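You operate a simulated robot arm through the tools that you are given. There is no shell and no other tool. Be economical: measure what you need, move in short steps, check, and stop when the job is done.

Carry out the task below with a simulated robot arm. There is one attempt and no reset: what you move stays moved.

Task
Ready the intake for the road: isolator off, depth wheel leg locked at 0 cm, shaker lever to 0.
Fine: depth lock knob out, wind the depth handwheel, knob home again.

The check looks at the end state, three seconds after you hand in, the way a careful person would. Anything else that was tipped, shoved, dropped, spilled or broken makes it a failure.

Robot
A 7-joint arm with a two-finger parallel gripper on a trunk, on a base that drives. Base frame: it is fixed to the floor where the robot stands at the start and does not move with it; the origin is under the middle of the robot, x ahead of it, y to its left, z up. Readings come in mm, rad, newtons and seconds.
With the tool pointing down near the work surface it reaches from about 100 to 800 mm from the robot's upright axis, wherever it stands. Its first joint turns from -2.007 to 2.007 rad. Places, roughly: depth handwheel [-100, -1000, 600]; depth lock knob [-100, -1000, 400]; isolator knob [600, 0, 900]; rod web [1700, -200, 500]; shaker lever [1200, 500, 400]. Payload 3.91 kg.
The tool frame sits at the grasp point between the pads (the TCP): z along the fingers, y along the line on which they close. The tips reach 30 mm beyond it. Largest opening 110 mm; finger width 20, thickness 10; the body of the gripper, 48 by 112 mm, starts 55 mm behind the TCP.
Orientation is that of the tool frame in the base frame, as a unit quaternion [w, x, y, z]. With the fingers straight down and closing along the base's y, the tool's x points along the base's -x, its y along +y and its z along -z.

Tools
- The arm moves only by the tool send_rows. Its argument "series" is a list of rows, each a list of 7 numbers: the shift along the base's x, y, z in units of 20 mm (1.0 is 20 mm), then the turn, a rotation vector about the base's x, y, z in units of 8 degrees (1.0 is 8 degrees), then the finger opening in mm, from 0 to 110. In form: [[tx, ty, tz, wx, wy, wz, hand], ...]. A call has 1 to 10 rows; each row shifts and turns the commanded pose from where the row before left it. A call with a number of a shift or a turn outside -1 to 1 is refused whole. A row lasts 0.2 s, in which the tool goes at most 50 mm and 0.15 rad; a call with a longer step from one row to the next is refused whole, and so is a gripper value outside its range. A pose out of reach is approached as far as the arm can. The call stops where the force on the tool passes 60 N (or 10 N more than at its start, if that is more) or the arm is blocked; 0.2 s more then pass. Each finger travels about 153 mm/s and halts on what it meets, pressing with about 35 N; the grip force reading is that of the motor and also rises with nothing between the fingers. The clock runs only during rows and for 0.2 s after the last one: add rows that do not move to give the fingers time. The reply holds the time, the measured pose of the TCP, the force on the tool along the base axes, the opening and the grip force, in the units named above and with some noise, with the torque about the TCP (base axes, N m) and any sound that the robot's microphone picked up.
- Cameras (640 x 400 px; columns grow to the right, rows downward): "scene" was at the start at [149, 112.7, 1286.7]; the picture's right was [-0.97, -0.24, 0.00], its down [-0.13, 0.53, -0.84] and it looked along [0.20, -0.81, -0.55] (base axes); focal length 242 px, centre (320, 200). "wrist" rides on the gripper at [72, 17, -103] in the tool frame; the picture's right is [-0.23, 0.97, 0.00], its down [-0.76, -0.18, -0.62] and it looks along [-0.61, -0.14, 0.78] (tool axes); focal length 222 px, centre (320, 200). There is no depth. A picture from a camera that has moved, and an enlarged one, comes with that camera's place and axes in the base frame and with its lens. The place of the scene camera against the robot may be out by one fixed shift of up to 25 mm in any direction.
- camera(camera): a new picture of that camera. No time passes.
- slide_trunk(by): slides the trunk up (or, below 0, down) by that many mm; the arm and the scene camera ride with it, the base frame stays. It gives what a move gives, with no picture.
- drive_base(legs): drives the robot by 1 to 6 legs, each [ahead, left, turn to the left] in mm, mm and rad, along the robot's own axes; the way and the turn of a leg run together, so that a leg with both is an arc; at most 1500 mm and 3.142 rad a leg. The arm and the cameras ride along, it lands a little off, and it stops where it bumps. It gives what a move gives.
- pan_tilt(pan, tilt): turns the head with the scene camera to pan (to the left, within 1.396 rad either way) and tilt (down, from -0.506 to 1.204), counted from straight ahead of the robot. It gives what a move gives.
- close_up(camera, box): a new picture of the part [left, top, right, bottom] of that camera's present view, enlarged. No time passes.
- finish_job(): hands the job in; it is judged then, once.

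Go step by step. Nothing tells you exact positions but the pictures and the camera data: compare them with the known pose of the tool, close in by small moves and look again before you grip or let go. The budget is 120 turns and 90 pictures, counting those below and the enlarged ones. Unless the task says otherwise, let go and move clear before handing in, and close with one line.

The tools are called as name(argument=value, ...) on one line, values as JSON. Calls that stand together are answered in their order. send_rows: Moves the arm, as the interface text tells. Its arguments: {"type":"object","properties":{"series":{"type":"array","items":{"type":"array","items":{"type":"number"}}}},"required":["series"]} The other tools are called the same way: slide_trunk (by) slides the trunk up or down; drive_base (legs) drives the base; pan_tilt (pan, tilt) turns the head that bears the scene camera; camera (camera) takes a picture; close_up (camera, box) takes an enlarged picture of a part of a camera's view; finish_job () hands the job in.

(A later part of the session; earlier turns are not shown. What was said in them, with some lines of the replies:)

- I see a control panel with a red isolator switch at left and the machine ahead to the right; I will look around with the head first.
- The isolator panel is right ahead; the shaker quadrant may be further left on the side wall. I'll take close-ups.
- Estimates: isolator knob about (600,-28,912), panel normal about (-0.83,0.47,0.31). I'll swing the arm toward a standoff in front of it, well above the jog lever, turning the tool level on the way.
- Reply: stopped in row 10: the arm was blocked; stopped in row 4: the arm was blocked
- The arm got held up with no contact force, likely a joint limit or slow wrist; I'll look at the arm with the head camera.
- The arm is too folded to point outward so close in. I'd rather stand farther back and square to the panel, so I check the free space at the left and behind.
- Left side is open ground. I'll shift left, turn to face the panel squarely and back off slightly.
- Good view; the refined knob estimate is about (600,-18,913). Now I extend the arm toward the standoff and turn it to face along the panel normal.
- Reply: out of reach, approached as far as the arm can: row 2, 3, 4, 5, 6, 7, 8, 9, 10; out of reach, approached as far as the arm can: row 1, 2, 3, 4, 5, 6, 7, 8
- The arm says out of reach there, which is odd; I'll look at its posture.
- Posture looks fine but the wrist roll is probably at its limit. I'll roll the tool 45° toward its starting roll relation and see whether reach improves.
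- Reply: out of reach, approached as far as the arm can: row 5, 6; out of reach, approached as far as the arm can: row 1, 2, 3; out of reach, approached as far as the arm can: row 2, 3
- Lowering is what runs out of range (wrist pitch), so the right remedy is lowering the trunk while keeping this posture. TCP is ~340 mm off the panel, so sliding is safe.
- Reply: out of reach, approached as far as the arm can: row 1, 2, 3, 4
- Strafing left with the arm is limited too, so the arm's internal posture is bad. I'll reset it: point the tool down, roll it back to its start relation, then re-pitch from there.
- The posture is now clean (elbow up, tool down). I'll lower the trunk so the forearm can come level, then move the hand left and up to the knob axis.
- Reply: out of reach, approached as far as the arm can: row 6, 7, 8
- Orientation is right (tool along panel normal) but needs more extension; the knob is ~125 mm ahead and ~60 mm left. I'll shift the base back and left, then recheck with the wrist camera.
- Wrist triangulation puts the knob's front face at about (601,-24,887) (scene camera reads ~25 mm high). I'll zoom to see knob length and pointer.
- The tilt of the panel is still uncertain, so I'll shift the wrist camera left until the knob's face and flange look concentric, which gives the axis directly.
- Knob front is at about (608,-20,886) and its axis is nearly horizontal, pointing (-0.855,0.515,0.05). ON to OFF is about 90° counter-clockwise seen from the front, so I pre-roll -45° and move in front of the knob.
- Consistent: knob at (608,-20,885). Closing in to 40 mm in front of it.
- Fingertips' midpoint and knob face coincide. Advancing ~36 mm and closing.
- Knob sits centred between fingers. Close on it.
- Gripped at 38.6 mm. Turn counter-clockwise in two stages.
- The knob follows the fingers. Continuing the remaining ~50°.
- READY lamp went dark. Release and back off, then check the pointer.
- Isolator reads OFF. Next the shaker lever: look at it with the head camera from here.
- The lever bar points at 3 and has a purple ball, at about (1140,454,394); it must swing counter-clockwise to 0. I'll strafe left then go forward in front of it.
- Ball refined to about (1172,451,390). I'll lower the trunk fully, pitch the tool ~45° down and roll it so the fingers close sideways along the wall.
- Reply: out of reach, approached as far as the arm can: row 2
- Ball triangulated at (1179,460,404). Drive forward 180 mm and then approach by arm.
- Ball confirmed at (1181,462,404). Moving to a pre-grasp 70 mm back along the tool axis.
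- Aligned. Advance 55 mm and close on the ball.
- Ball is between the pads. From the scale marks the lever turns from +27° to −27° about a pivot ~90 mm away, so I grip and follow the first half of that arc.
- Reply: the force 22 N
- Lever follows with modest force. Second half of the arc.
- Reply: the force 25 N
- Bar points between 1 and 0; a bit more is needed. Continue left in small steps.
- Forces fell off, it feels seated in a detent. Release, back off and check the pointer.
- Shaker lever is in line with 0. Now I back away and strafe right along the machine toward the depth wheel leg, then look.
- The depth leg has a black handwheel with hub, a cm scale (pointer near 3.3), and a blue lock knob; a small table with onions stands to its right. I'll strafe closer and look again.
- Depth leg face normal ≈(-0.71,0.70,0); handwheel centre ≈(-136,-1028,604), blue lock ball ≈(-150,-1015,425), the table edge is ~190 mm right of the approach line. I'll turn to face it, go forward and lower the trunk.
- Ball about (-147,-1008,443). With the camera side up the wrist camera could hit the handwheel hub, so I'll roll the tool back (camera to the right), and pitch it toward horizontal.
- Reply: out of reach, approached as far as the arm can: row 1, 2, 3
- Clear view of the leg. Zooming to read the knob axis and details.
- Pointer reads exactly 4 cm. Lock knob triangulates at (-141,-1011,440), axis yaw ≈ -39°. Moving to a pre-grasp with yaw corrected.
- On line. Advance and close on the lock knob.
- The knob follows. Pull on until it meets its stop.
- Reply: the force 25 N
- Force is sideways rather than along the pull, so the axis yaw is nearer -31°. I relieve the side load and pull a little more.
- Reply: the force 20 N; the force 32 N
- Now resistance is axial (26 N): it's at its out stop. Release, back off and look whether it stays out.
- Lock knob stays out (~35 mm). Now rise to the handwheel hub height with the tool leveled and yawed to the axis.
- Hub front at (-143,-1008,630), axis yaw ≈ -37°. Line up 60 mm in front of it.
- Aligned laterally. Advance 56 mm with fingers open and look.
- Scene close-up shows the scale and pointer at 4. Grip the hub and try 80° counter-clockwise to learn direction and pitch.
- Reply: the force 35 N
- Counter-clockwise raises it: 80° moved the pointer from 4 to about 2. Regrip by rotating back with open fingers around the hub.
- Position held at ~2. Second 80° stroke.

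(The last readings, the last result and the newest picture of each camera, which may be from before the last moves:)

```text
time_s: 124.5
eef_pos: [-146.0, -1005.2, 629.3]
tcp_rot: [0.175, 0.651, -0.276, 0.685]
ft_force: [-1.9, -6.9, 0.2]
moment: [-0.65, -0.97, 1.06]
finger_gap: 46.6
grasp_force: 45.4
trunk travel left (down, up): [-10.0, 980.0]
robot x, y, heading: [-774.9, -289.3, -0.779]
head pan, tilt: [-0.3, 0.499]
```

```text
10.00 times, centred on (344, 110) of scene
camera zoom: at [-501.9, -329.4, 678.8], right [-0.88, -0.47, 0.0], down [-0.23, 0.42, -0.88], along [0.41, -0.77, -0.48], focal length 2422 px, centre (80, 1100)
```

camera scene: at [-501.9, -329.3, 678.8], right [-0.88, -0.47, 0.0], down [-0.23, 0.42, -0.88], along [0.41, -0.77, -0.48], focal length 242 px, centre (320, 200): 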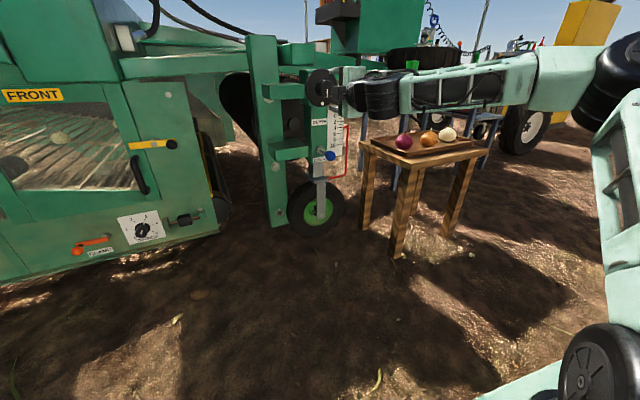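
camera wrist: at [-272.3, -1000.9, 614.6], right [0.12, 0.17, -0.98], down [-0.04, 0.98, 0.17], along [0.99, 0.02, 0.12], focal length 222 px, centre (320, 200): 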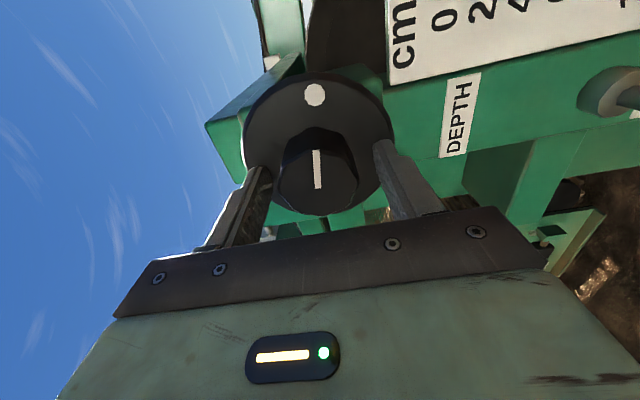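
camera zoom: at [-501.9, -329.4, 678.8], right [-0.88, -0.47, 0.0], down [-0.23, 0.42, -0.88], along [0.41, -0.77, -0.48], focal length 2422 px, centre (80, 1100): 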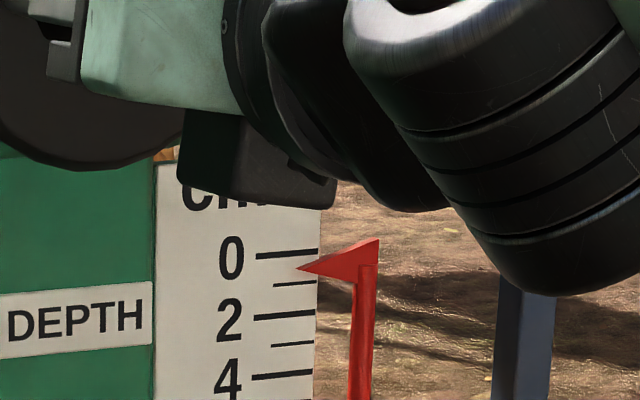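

Now ~0.5 cm. Continue another ~24° without regripping.

send_rows(series=[[0, 0, 0, -0.8, 0.6, 0, 20], [0, 0, 0, -0.8, 0.6, 0, 20], [0, 0, 0, -0.64, 0.48, 0, 20], [0, 0, 0, 0, 0, 0, 20]])

close_up(camera="scene", box=[312, 90, 376, 130])

```text
time_s: 125.5
eef_pos: [-146.8, -1004.7, 629.2]
tcp_rot: [0.304, 0.691, -0.146, 0.639]
ft_force: [3.7, -19.6, 4.1]
moment: [-0.13, -0.15, 1.2]
finger_gap: 47.1
grasp_force: 45.0
trunk travel left (down, up): [-10.0, 980.0]
robot x, y, heading: [-776.9, -291.3, -0.779]
head pan, tilt: [-0.3, 0.499]
```

```text
10.00 times, centred on (344, 110) of scene
camera zoom: at [-501.8, -329.6, 678.8], right [-0.88, -0.47, 0.0], down [-0.23, 0.42, -0.88], along [0.41, -0.77, -0.48], focal length 2422 px, centre (80, 1100)
```

zoom: 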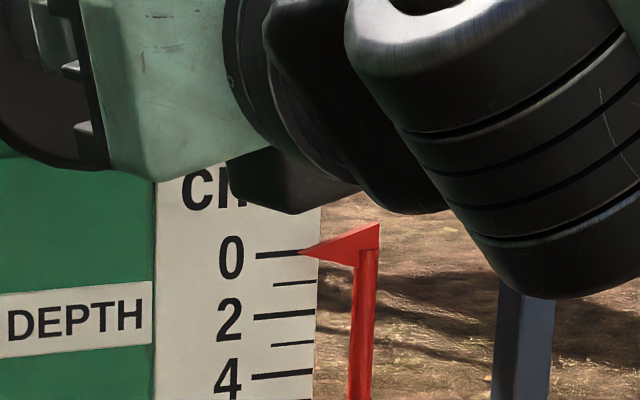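

Pointer is on the 0 tick. Release the hub and retract.

send_rows(series=[[0, 0, 0, 0, 0, 0, 70], [0, 0, 0, 0, 0, 0, 75], [-0.8, 0.6, 0, 0, 0, 0, 75], [-0.8, 0.6, 0, 0, 0, 0, 75], [-0.8, 0.6, 0, 0, 0, 0, 75], [-0.8, 0.6, 0, 0, 0, 0, 75], [-0.8, 0.6, 0, 0, 0, 0, 75], [-0.8, 0.6, 0, 0, 0, 0, 75]])

send_rows(series=[[0, 0, 0, 0.8, -0.6, 0, 75], [0, 0, 0, 0.8, -0.6, 0, 75], [0, 0, 0, 0.8, -0.6, 0, 75], [0, 0, 0, 0.8, -0.6, 0, 75], [0, 0, 0, 0.8, -0.6, 0, 75], [0, 0, 0, 0.8, -0.6, 0, 75], [0, 0, 0, 0.8, -0.6, 0, 75], [0, 0, 0, 0.8, -0.6, 0, 75], [0, 0, 0, 0.8, -0.6, 0, 75], [0, 0, 0, 0.8, -0.6, 0, 75]])

send_rows(series=[[0, 0, 0, 0.8, -0.6, 0, 75], [0, 0, 0, 0.8, -0.6, 0, 75], [0, 0, 0, 0.64, -0.48, 0, 75], [-0.3, 0.2, -0.6, 0, 0, 0, 75], [-0.3, 0.2, -0.6, 0, 0, 0, 75], [0, 0, -0.6, 0, 0, 0, 75], [0, 0, -0.6, 0, 0, 0, 75], [0, 0, 0, 0, 0, 0, 75]])

camera(camera="wrist")

```text
time_s: 127.3
eef_pos: [-242.3, -933.3, 628.7]
tcp_rot: [0.304, 0.691, -0.145, 0.64]
ft_force: [0.3, -0.5, -0.6]
moment: [0.0, 0.01, -0.03]
finger_gap: 75.2
grasp_force: 0.0
trunk travel left (down, up): [-10.0, 980.0]
robot x, y, heading: [-775.4, -288.8, -0.782]
head pan, tilt: [-0.3, 0.499]
```

```text
time_s: 129.5
eef_pos: [-242.7, -931.7, 629.7]
tcp_rot: [-0.179, 0.438, -0.558, 0.682]
ft_force: [-0.1, 0.4, -0.2]
moment: [-0.02, -0.03, 0.02]
finger_gap: 75.2
grasp_force: 0.0
trunk travel left (down, up): [-10.0, 980.0]
robot x, y, heading: [-772.8, -289.5, -0.777]
head pan, tilt: [-0.3, 0.499]
```

```text
time_s: 131.3
eef_pos: [-253.2, -926.9, 581.4]
tcp_rot: [-0.309, 0.323, -0.633, 0.633]
ft_force: [-0.1, -0.5, 0.3]
moment: [0.02, -0.02, 0.01]
finger_gap: 75.0
grasp_force: 0.0
trunk travel left (down, up): [-10.0, 980.0]
robot x, y, heading: [-775.6, -288.7, -0.775]
head pan, tilt: [-0.3, 0.499]
```

```text
24 pictures are left
camera wrist: at [-380.9, -923.4, 567.4], right [0.12, 0.17, -0.98], down [-0.04, 0.99, 0.17], along [0.99, 0.02, 0.12], focal length 222 px, centre (320, 200)
```

wrist: 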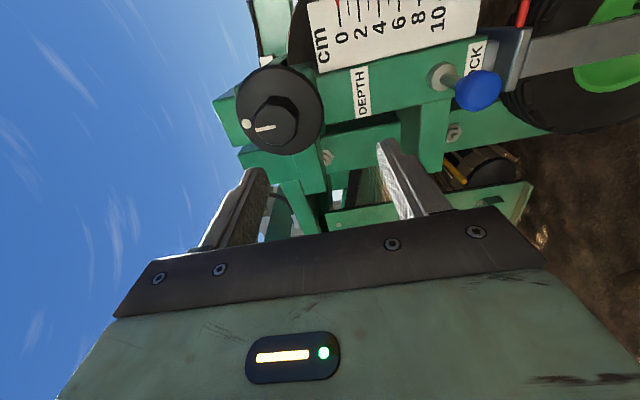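

close_up(camera="wrist", box=[310, 0, 390, 50])

close_up(camera="scene", box=[296, 90, 376, 140])

```text
8.00 times, centred on (350, 25) of wrist
camera zoom: at [-380.9, -923.4, 567.4], right [0.12, 0.17, -0.98], down [-0.04, 0.99, 0.17], along [0.99, 0.02, 0.12], focal length 1777 px, centre (80, 1600)
```

zoom: 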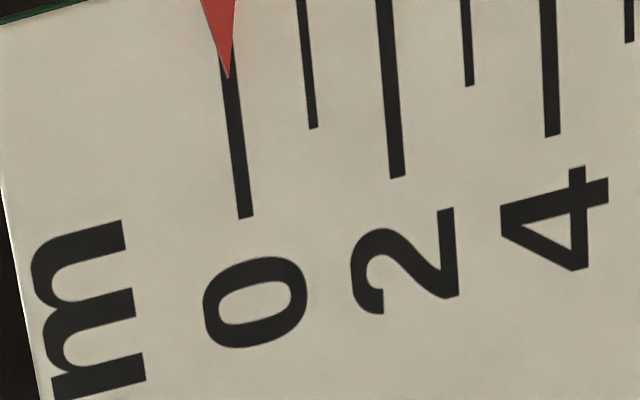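

```text
8.00 times, centred on (336, 115) of scene
camera zoom: at [-501.9, -329.3, 678.8], right [-0.88, -0.47, 0.0], down [-0.23, 0.42, -0.88], along [0.41, -0.77, -0.48], focal length 1937 px, centre (192, 880)
```

zoom: 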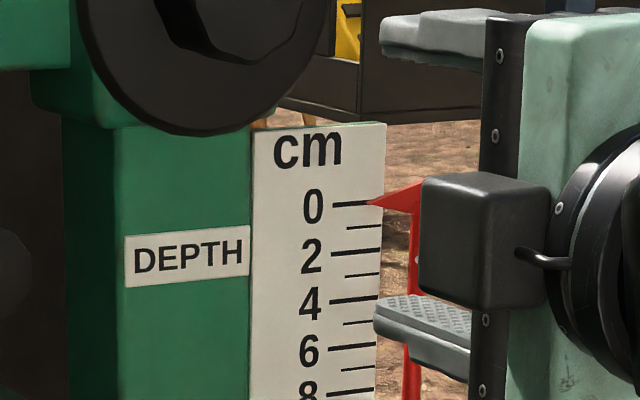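

Exactly 0. Now go down to the lock knob's pre-grasp pose again.

send_rows(series=[[0, 0, -0.9, 0.3, 0.4, 0, 75], [0, 0, -0.9, 0.3, 0.4, 0, 75], [0, 0, -0.9, 0.3, 0.4, 0, 75], [0.2, -0.12, -0.9, 0.3, 0.4, -0.1, 75], [0.2, -0.12, -0.9, 0.24, 0.32, -0.1, 75], [0.4, -0.26, -1, 0, 0, 0, 75], [0, 0, 0, 0, 0, 0, 75]])

camera(camera="wrist")

```text
time_s: 132.9
eef_pos: [-236.0, -934.3, 470.4]
tcp_rot: [0.245, -0.363, 0.732, -0.522]
ft_force: [0.4, -0.6, 0.7]
moment: [0.0, 0.04, 0.0]
finger_gap: 75.0
grasp_force: 0.0
trunk travel left (down, up): [-10.0, 980.0]
robot x, y, heading: [-774.4, -293.1, -0.78]
head pan, tilt: [-0.3, 0.499]
```

```text
21 pictures are left
camera wrist: at [-362.0, -927.7, 491.8], right [-0.13, 0.37, -0.92], down [0.06, 0.93, 0.36], along [0.99, -0.01, -0.14], focal length 222 px, centre (320, 200)
```

wrist: 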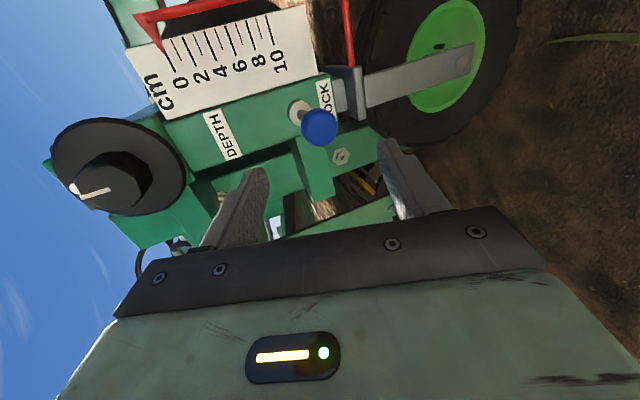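

send_rows(series=[[0.725, -0.62, -0.34, 0, 0, 0, 75], [0.725, -0.62, -0.34, 0, 0, 0, 75], [0.725, -0.62, -0.34, 0, 0, 0, 75], [0.725, -0.62, -0.34, 0, 0, 0, 75], [0, 0, 0, 0, 0, 0, 45], [0, 0, 0, 0, 0, 0, 15], [0, 0, 0, 0, 0, 0, 15]])

send_rows(series=[[0.225, -0.173, 0, 0, 0, 0, 15], [0.225, -0.173, 0, 0, 0, 0, 15], [0.225, -0.173, 0, 0, 0, 0, 15], [0.225, -0.173, 0, 0, 0, 0, 15], [0.225, -0.173, 0, 0, 0, 0, 15], [0.225, -0.173, 0, 0, 0, 0, 15], [0, 0, 0, 0, 0, 0, 15]])

camera(camera="wrist")

```text
time_s: 134.5
eef_pos: [-180.9, -983.5, 444.8]
tcp_rot: [0.244, -0.363, 0.732, -0.522]
ft_force: [7.1, -5.9, 1.3]
moment: [-0.02, -0.5, 0.4]
finger_gap: 34.4
grasp_force: 45.3
trunk travel left (down, up): [-10.0, 980.0]
robot x, y, heading: [-776.3, -292.2, -0.777]
head pan, tilt: [-0.3, 0.499]
```

```text
time_s: 136.1
eef_pos: [-153.3, -1002.8, 443.9]
tcp_rot: [0.244, -0.363, 0.733, -0.521]
ft_force: [-23.6, 19.2, 5.3]
moment: [-0.02, -0.21, 0.12]
finger_gap: 34.7
grasp_force: 44.9
trunk travel left (down, up): [-10.0, 980.0]
robot x, y, heading: [-777.7, -291.5, -0.775]
head pan, tilt: [-0.3, 0.499]
```

```text
20 pictures are left
camera wrist: at [-279.1, -997.2, 464.3], right [-0.13, 0.37, -0.92], down [0.06, 0.93, 0.36], along [0.99, -0.01, -0.14], focal length 222 px, centre (320, 200)
```

wrist: 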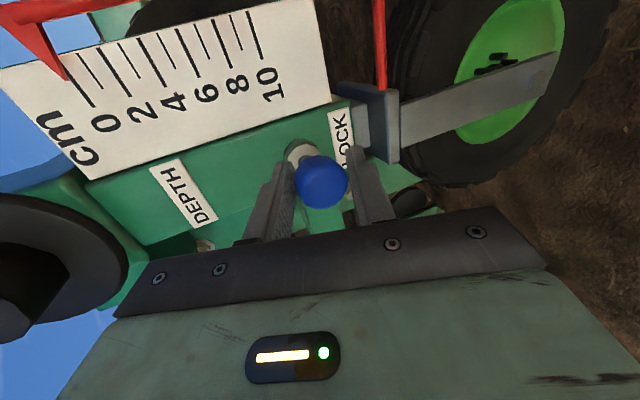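

Axial resistance of 30 N near the original home pose. Push slightly more to seat it.

send_rows(series=[[0.1, -0.077, 0, 0, 0, 0, 15], [0.1, -0.077, 0, 0, 0, 0, 15], [0, 0, 0, 0, 0, 0, 15]])

send_rows(series=[[0, 0, 0, 0, 0, 0, 60], [0, 0, 0, 0, 0, 0, 70], [-0.73, 0.59, 0.33, 0, 0, 0, 70], [-0.73, 0.59, 0.33, 0, 0, 0, 70], [-0.73, 0.59, 0.33, 0, 0, 0, 70], [-0.73, 0.59, 0.33, 0, 0, 0, 70], [-0.73, 0.59, 0.33, 0, 0, 0, 70]])

camera(camera="wrist")

close_up(camera="scene", box=[288, 80, 368, 180])

```text
time_s: 136.9
eef_pos: [-150.4, -1007.4, 441.4]
tcp_rot: [0.244, -0.363, 0.734, -0.52]
ft_force: [-27.3, 22.6, -13.1]
moment: [0.17, -0.16, 0.32]
finger_gap: 34.7
grasp_force: 45.3
trunk travel left (down, up): [-10.0, 980.0]
robot x, y, heading: [-776.6, -290.2, -0.777]
head pan, tilt: [-0.3, 0.499]
```

```text
time_s: 138.5
eef_pos: [-222.8, -948.7, 479.2]
tcp_rot: [0.245, -0.362, 0.732, -0.522]
ft_force: [-0.4, 0.5, 0.4]
moment: [-0.02, 0.01, 0.03]
finger_gap: 69.8
grasp_force: 0.0
trunk travel left (down, up): [-10.0, 980.0]
robot x, y, heading: [-777.4, -287.0, -0.779]
head pan, tilt: [-0.3, 0.499]
```

```text
19 pictures are left
camera wrist: at [-347.7, -942.4, 499.0], right [-0.13, 0.37, -0.92], down [0.06, 0.93, 0.36], along [0.99, -0.01, -0.14], focal length 222 px, centre (320, 200)
```

wrist: 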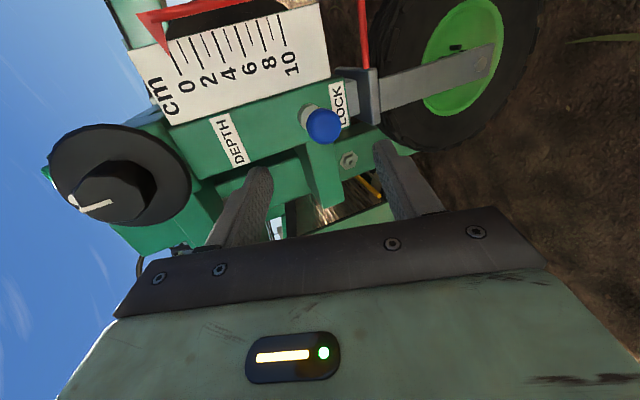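

```text
4.00 times, centred on (328, 130) of scene
camera zoom: at [-501.9, -329.2, 678.8], right [-0.88, -0.47, 0.0], down [-0.23, 0.42, -0.88], along [0.41, -0.77, -0.48], focal length 969 px, centre (288, 480)
```

zoom: 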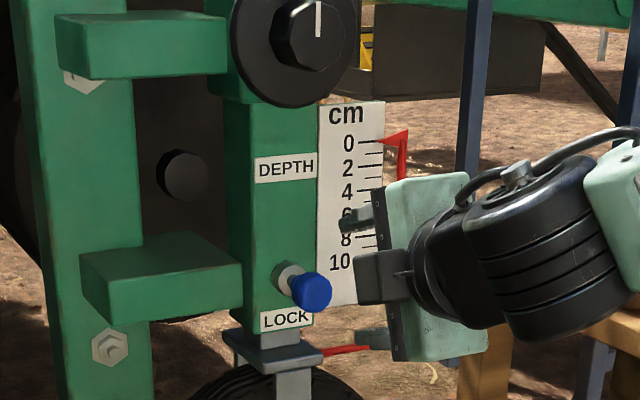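

close_up(camera="wrist", box=[280, 80, 360, 160])

```text
5.00 times, centred on (320, 120) of wrist
camera zoom: at [-347.7, -942.4, 499.0], right [-0.13, 0.37, -0.92], down [0.06, 0.93, 0.36], along [0.99, -0.01, -0.14], focal length 1111 px, centre (320, 600)
```

zoom: 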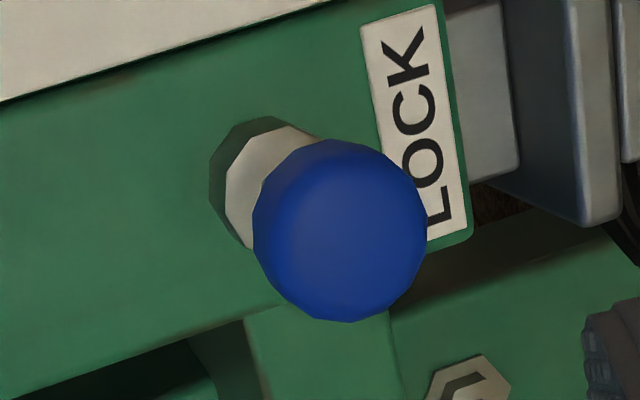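

Looks home, but I'll confirm by pushing its front with closed fingertips.

send_rows(series=[[0.3, -0.2, -0.2, 0, 0, 0, 30], [0.3, -0.3, -0.3, 0, 0, 0, 10], [0.35, -0.3, -0.35, 0, 0, 0, 0], [0.35, -0.3, -0.35, 0, 0, 0, 0], [0.35, -0.27, -0.25, 0, 0, 0, 0], [0, 0, 0, 0, 0, 0, 0]])

camera(camera="wrist")

```text
time_s: 139.9
eef_pos: [-188.3, -976.2, 447.9]
tcp_rot: [0.244, -0.363, 0.732, -0.522]
ft_force: [-0.2, -0.1, -0.8]
moment: [0.01, -0.03, -0.01]
finger_gap: 0.1
grasp_force: 35.0
trunk travel left (down, up): [-10.0, 980.0]
robot x, y, heading: [-774.1, -290.2, -0.777]
head pan, tilt: [-0.3, 0.499]
```

```text
16 pictures are left
camera wrist: at [-315.3, -970.3, 468.4], right [-0.13, 0.37, -0.92], down [0.06, 0.93, 0.36], along [0.99, -0.01, -0.14], focal length 222 px, centre (320, 200)
```

wrist: 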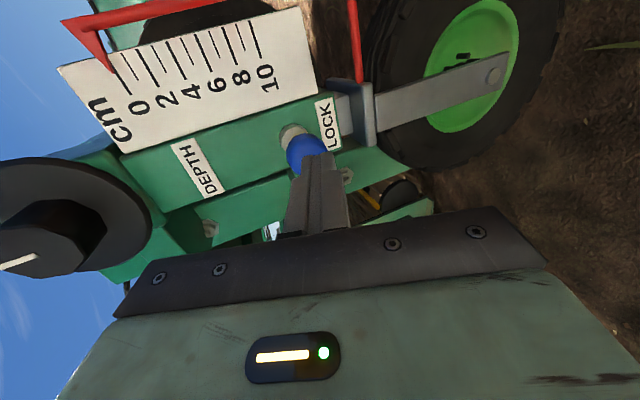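

Tips are slightly low on the ball; raise 6 mm and press in small steps.

send_rows(series=[[0, 0, 0.3, 0, 0, 0, 0], [0.2, -0.155, 0, 0, 0, 0, 0], [0.2, -0.155, 0, 0, 0, 0, 0], [0.16, -0.12, 0, 0, 0, 0, 0], [0.16, -0.12, 0, 0, 0, 0, 0]])

```text
time_s: 141.1
eef_pos: [-177.6, -984.7, 453.8]
tcp_rot: [0.243, -0.364, 0.732, -0.522]
ft_force: [-17.3, 11.1, 7.8]
moment: [-0.12, -0.23, 0.11]
finger_gap: 0.1
grasp_force: 35.4
trunk travel left (down, up): [-10.0, 980.0]
robot x, y, heading: [-777.7, -289.4, -0.783]
head pan, tilt: [-0.3, 0.499]
stopped in row 5: the force on the tool passed its limit at 69 N (the readings are from after the stop); the commanded pose is now the measured one
```

It stops hard at the predicted home position (69 N), so the lock is seated. Retract and take a last look.

send_rows(series=[[-0.73, 0.59, 0.33, 0, 0, 0, 0], [-0.73, 0.59, 0.33, 0, 0, 0, 0], [-0.73, 0.59, 0.33, 0, 0, 0, 0], [-0.73, 0.59, 0.33, 0, 0, 0, 0], [-0.73, 0.59, 0.33, 0, 0, 0, 0], [-0.73, 0.59, 0.33, 0, 0, 0, 0]])

close_up(camera="scene", box=[288, 80, 368, 180])

drive_base(legs=[[-200, 0, 0]])

camera(camera="scene")

```text
time_s: 142.5
eef_pos: [-265.3, -912.9, 490.6]
tcp_rot: [0.243, -0.364, 0.733, -0.52]
ft_force: [0.1, 0.0, 0.5]
moment: [0.0, 0.0, -0.03]
finger_gap: 0.0
grasp_force: 34.7
trunk travel left (down, up): [-10.0, 980.0]
robot x, y, heading: [-779.1, -294.1, -0.772]
head pan, tilt: [-0.3, 0.499]
```

```text
4.00 times, centred on (328, 130) of scene
camera zoom: at [-502.5, -329.1, 678.8], right [-0.88, -0.47, 0.0], down [-0.23, 0.42, -0.88], along [0.41, -0.77, -0.48], focal length 969 px, centre (288, 480)
```

zoom: 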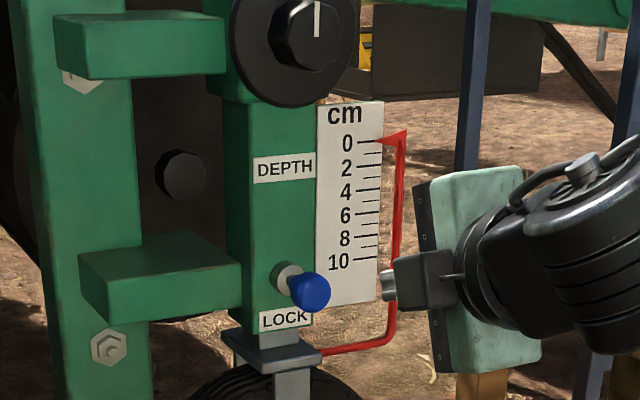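

```text
time_s: 144.1
eef_pos: [-407.7, -774.1, 492.5]
tcp_rot: [0.243, -0.362, 0.734, -0.521]
ft_force: [0.2, -0.3, 0.0]
moment: [0.01, 0.03, 0.01]
finger_gap: 0.0
grasp_force: 34.3
trunk travel left (down, up): [-10.0, 980.0]
robot x, y, heading: [-920.1, -149.2, -0.783]
head pan, tilt: [-0.3, 0.499]
```

```text
14 pictures are left
camera scene: at [-644.0, -189.8, 678.8], right [-0.88, -0.47, 0.0], down [-0.23, 0.42, -0.88], along [0.41, -0.77, -0.48], focal length 242 px, centre (320, 200)
```

scene: 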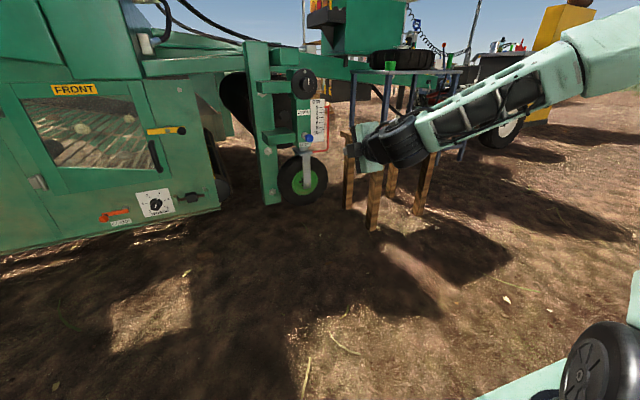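

Pointer at 0, the lock knob home, shaker at 0, isolator off, and the hand is clear. Handing in.

finish_job()

```text
The job is handed in.
```

The isolator is off, the depth leg is locked at 0 cm, and the shaker lever is at 0; I noticed nothing else being moved, though the arm hid the onion tray in the last picture.
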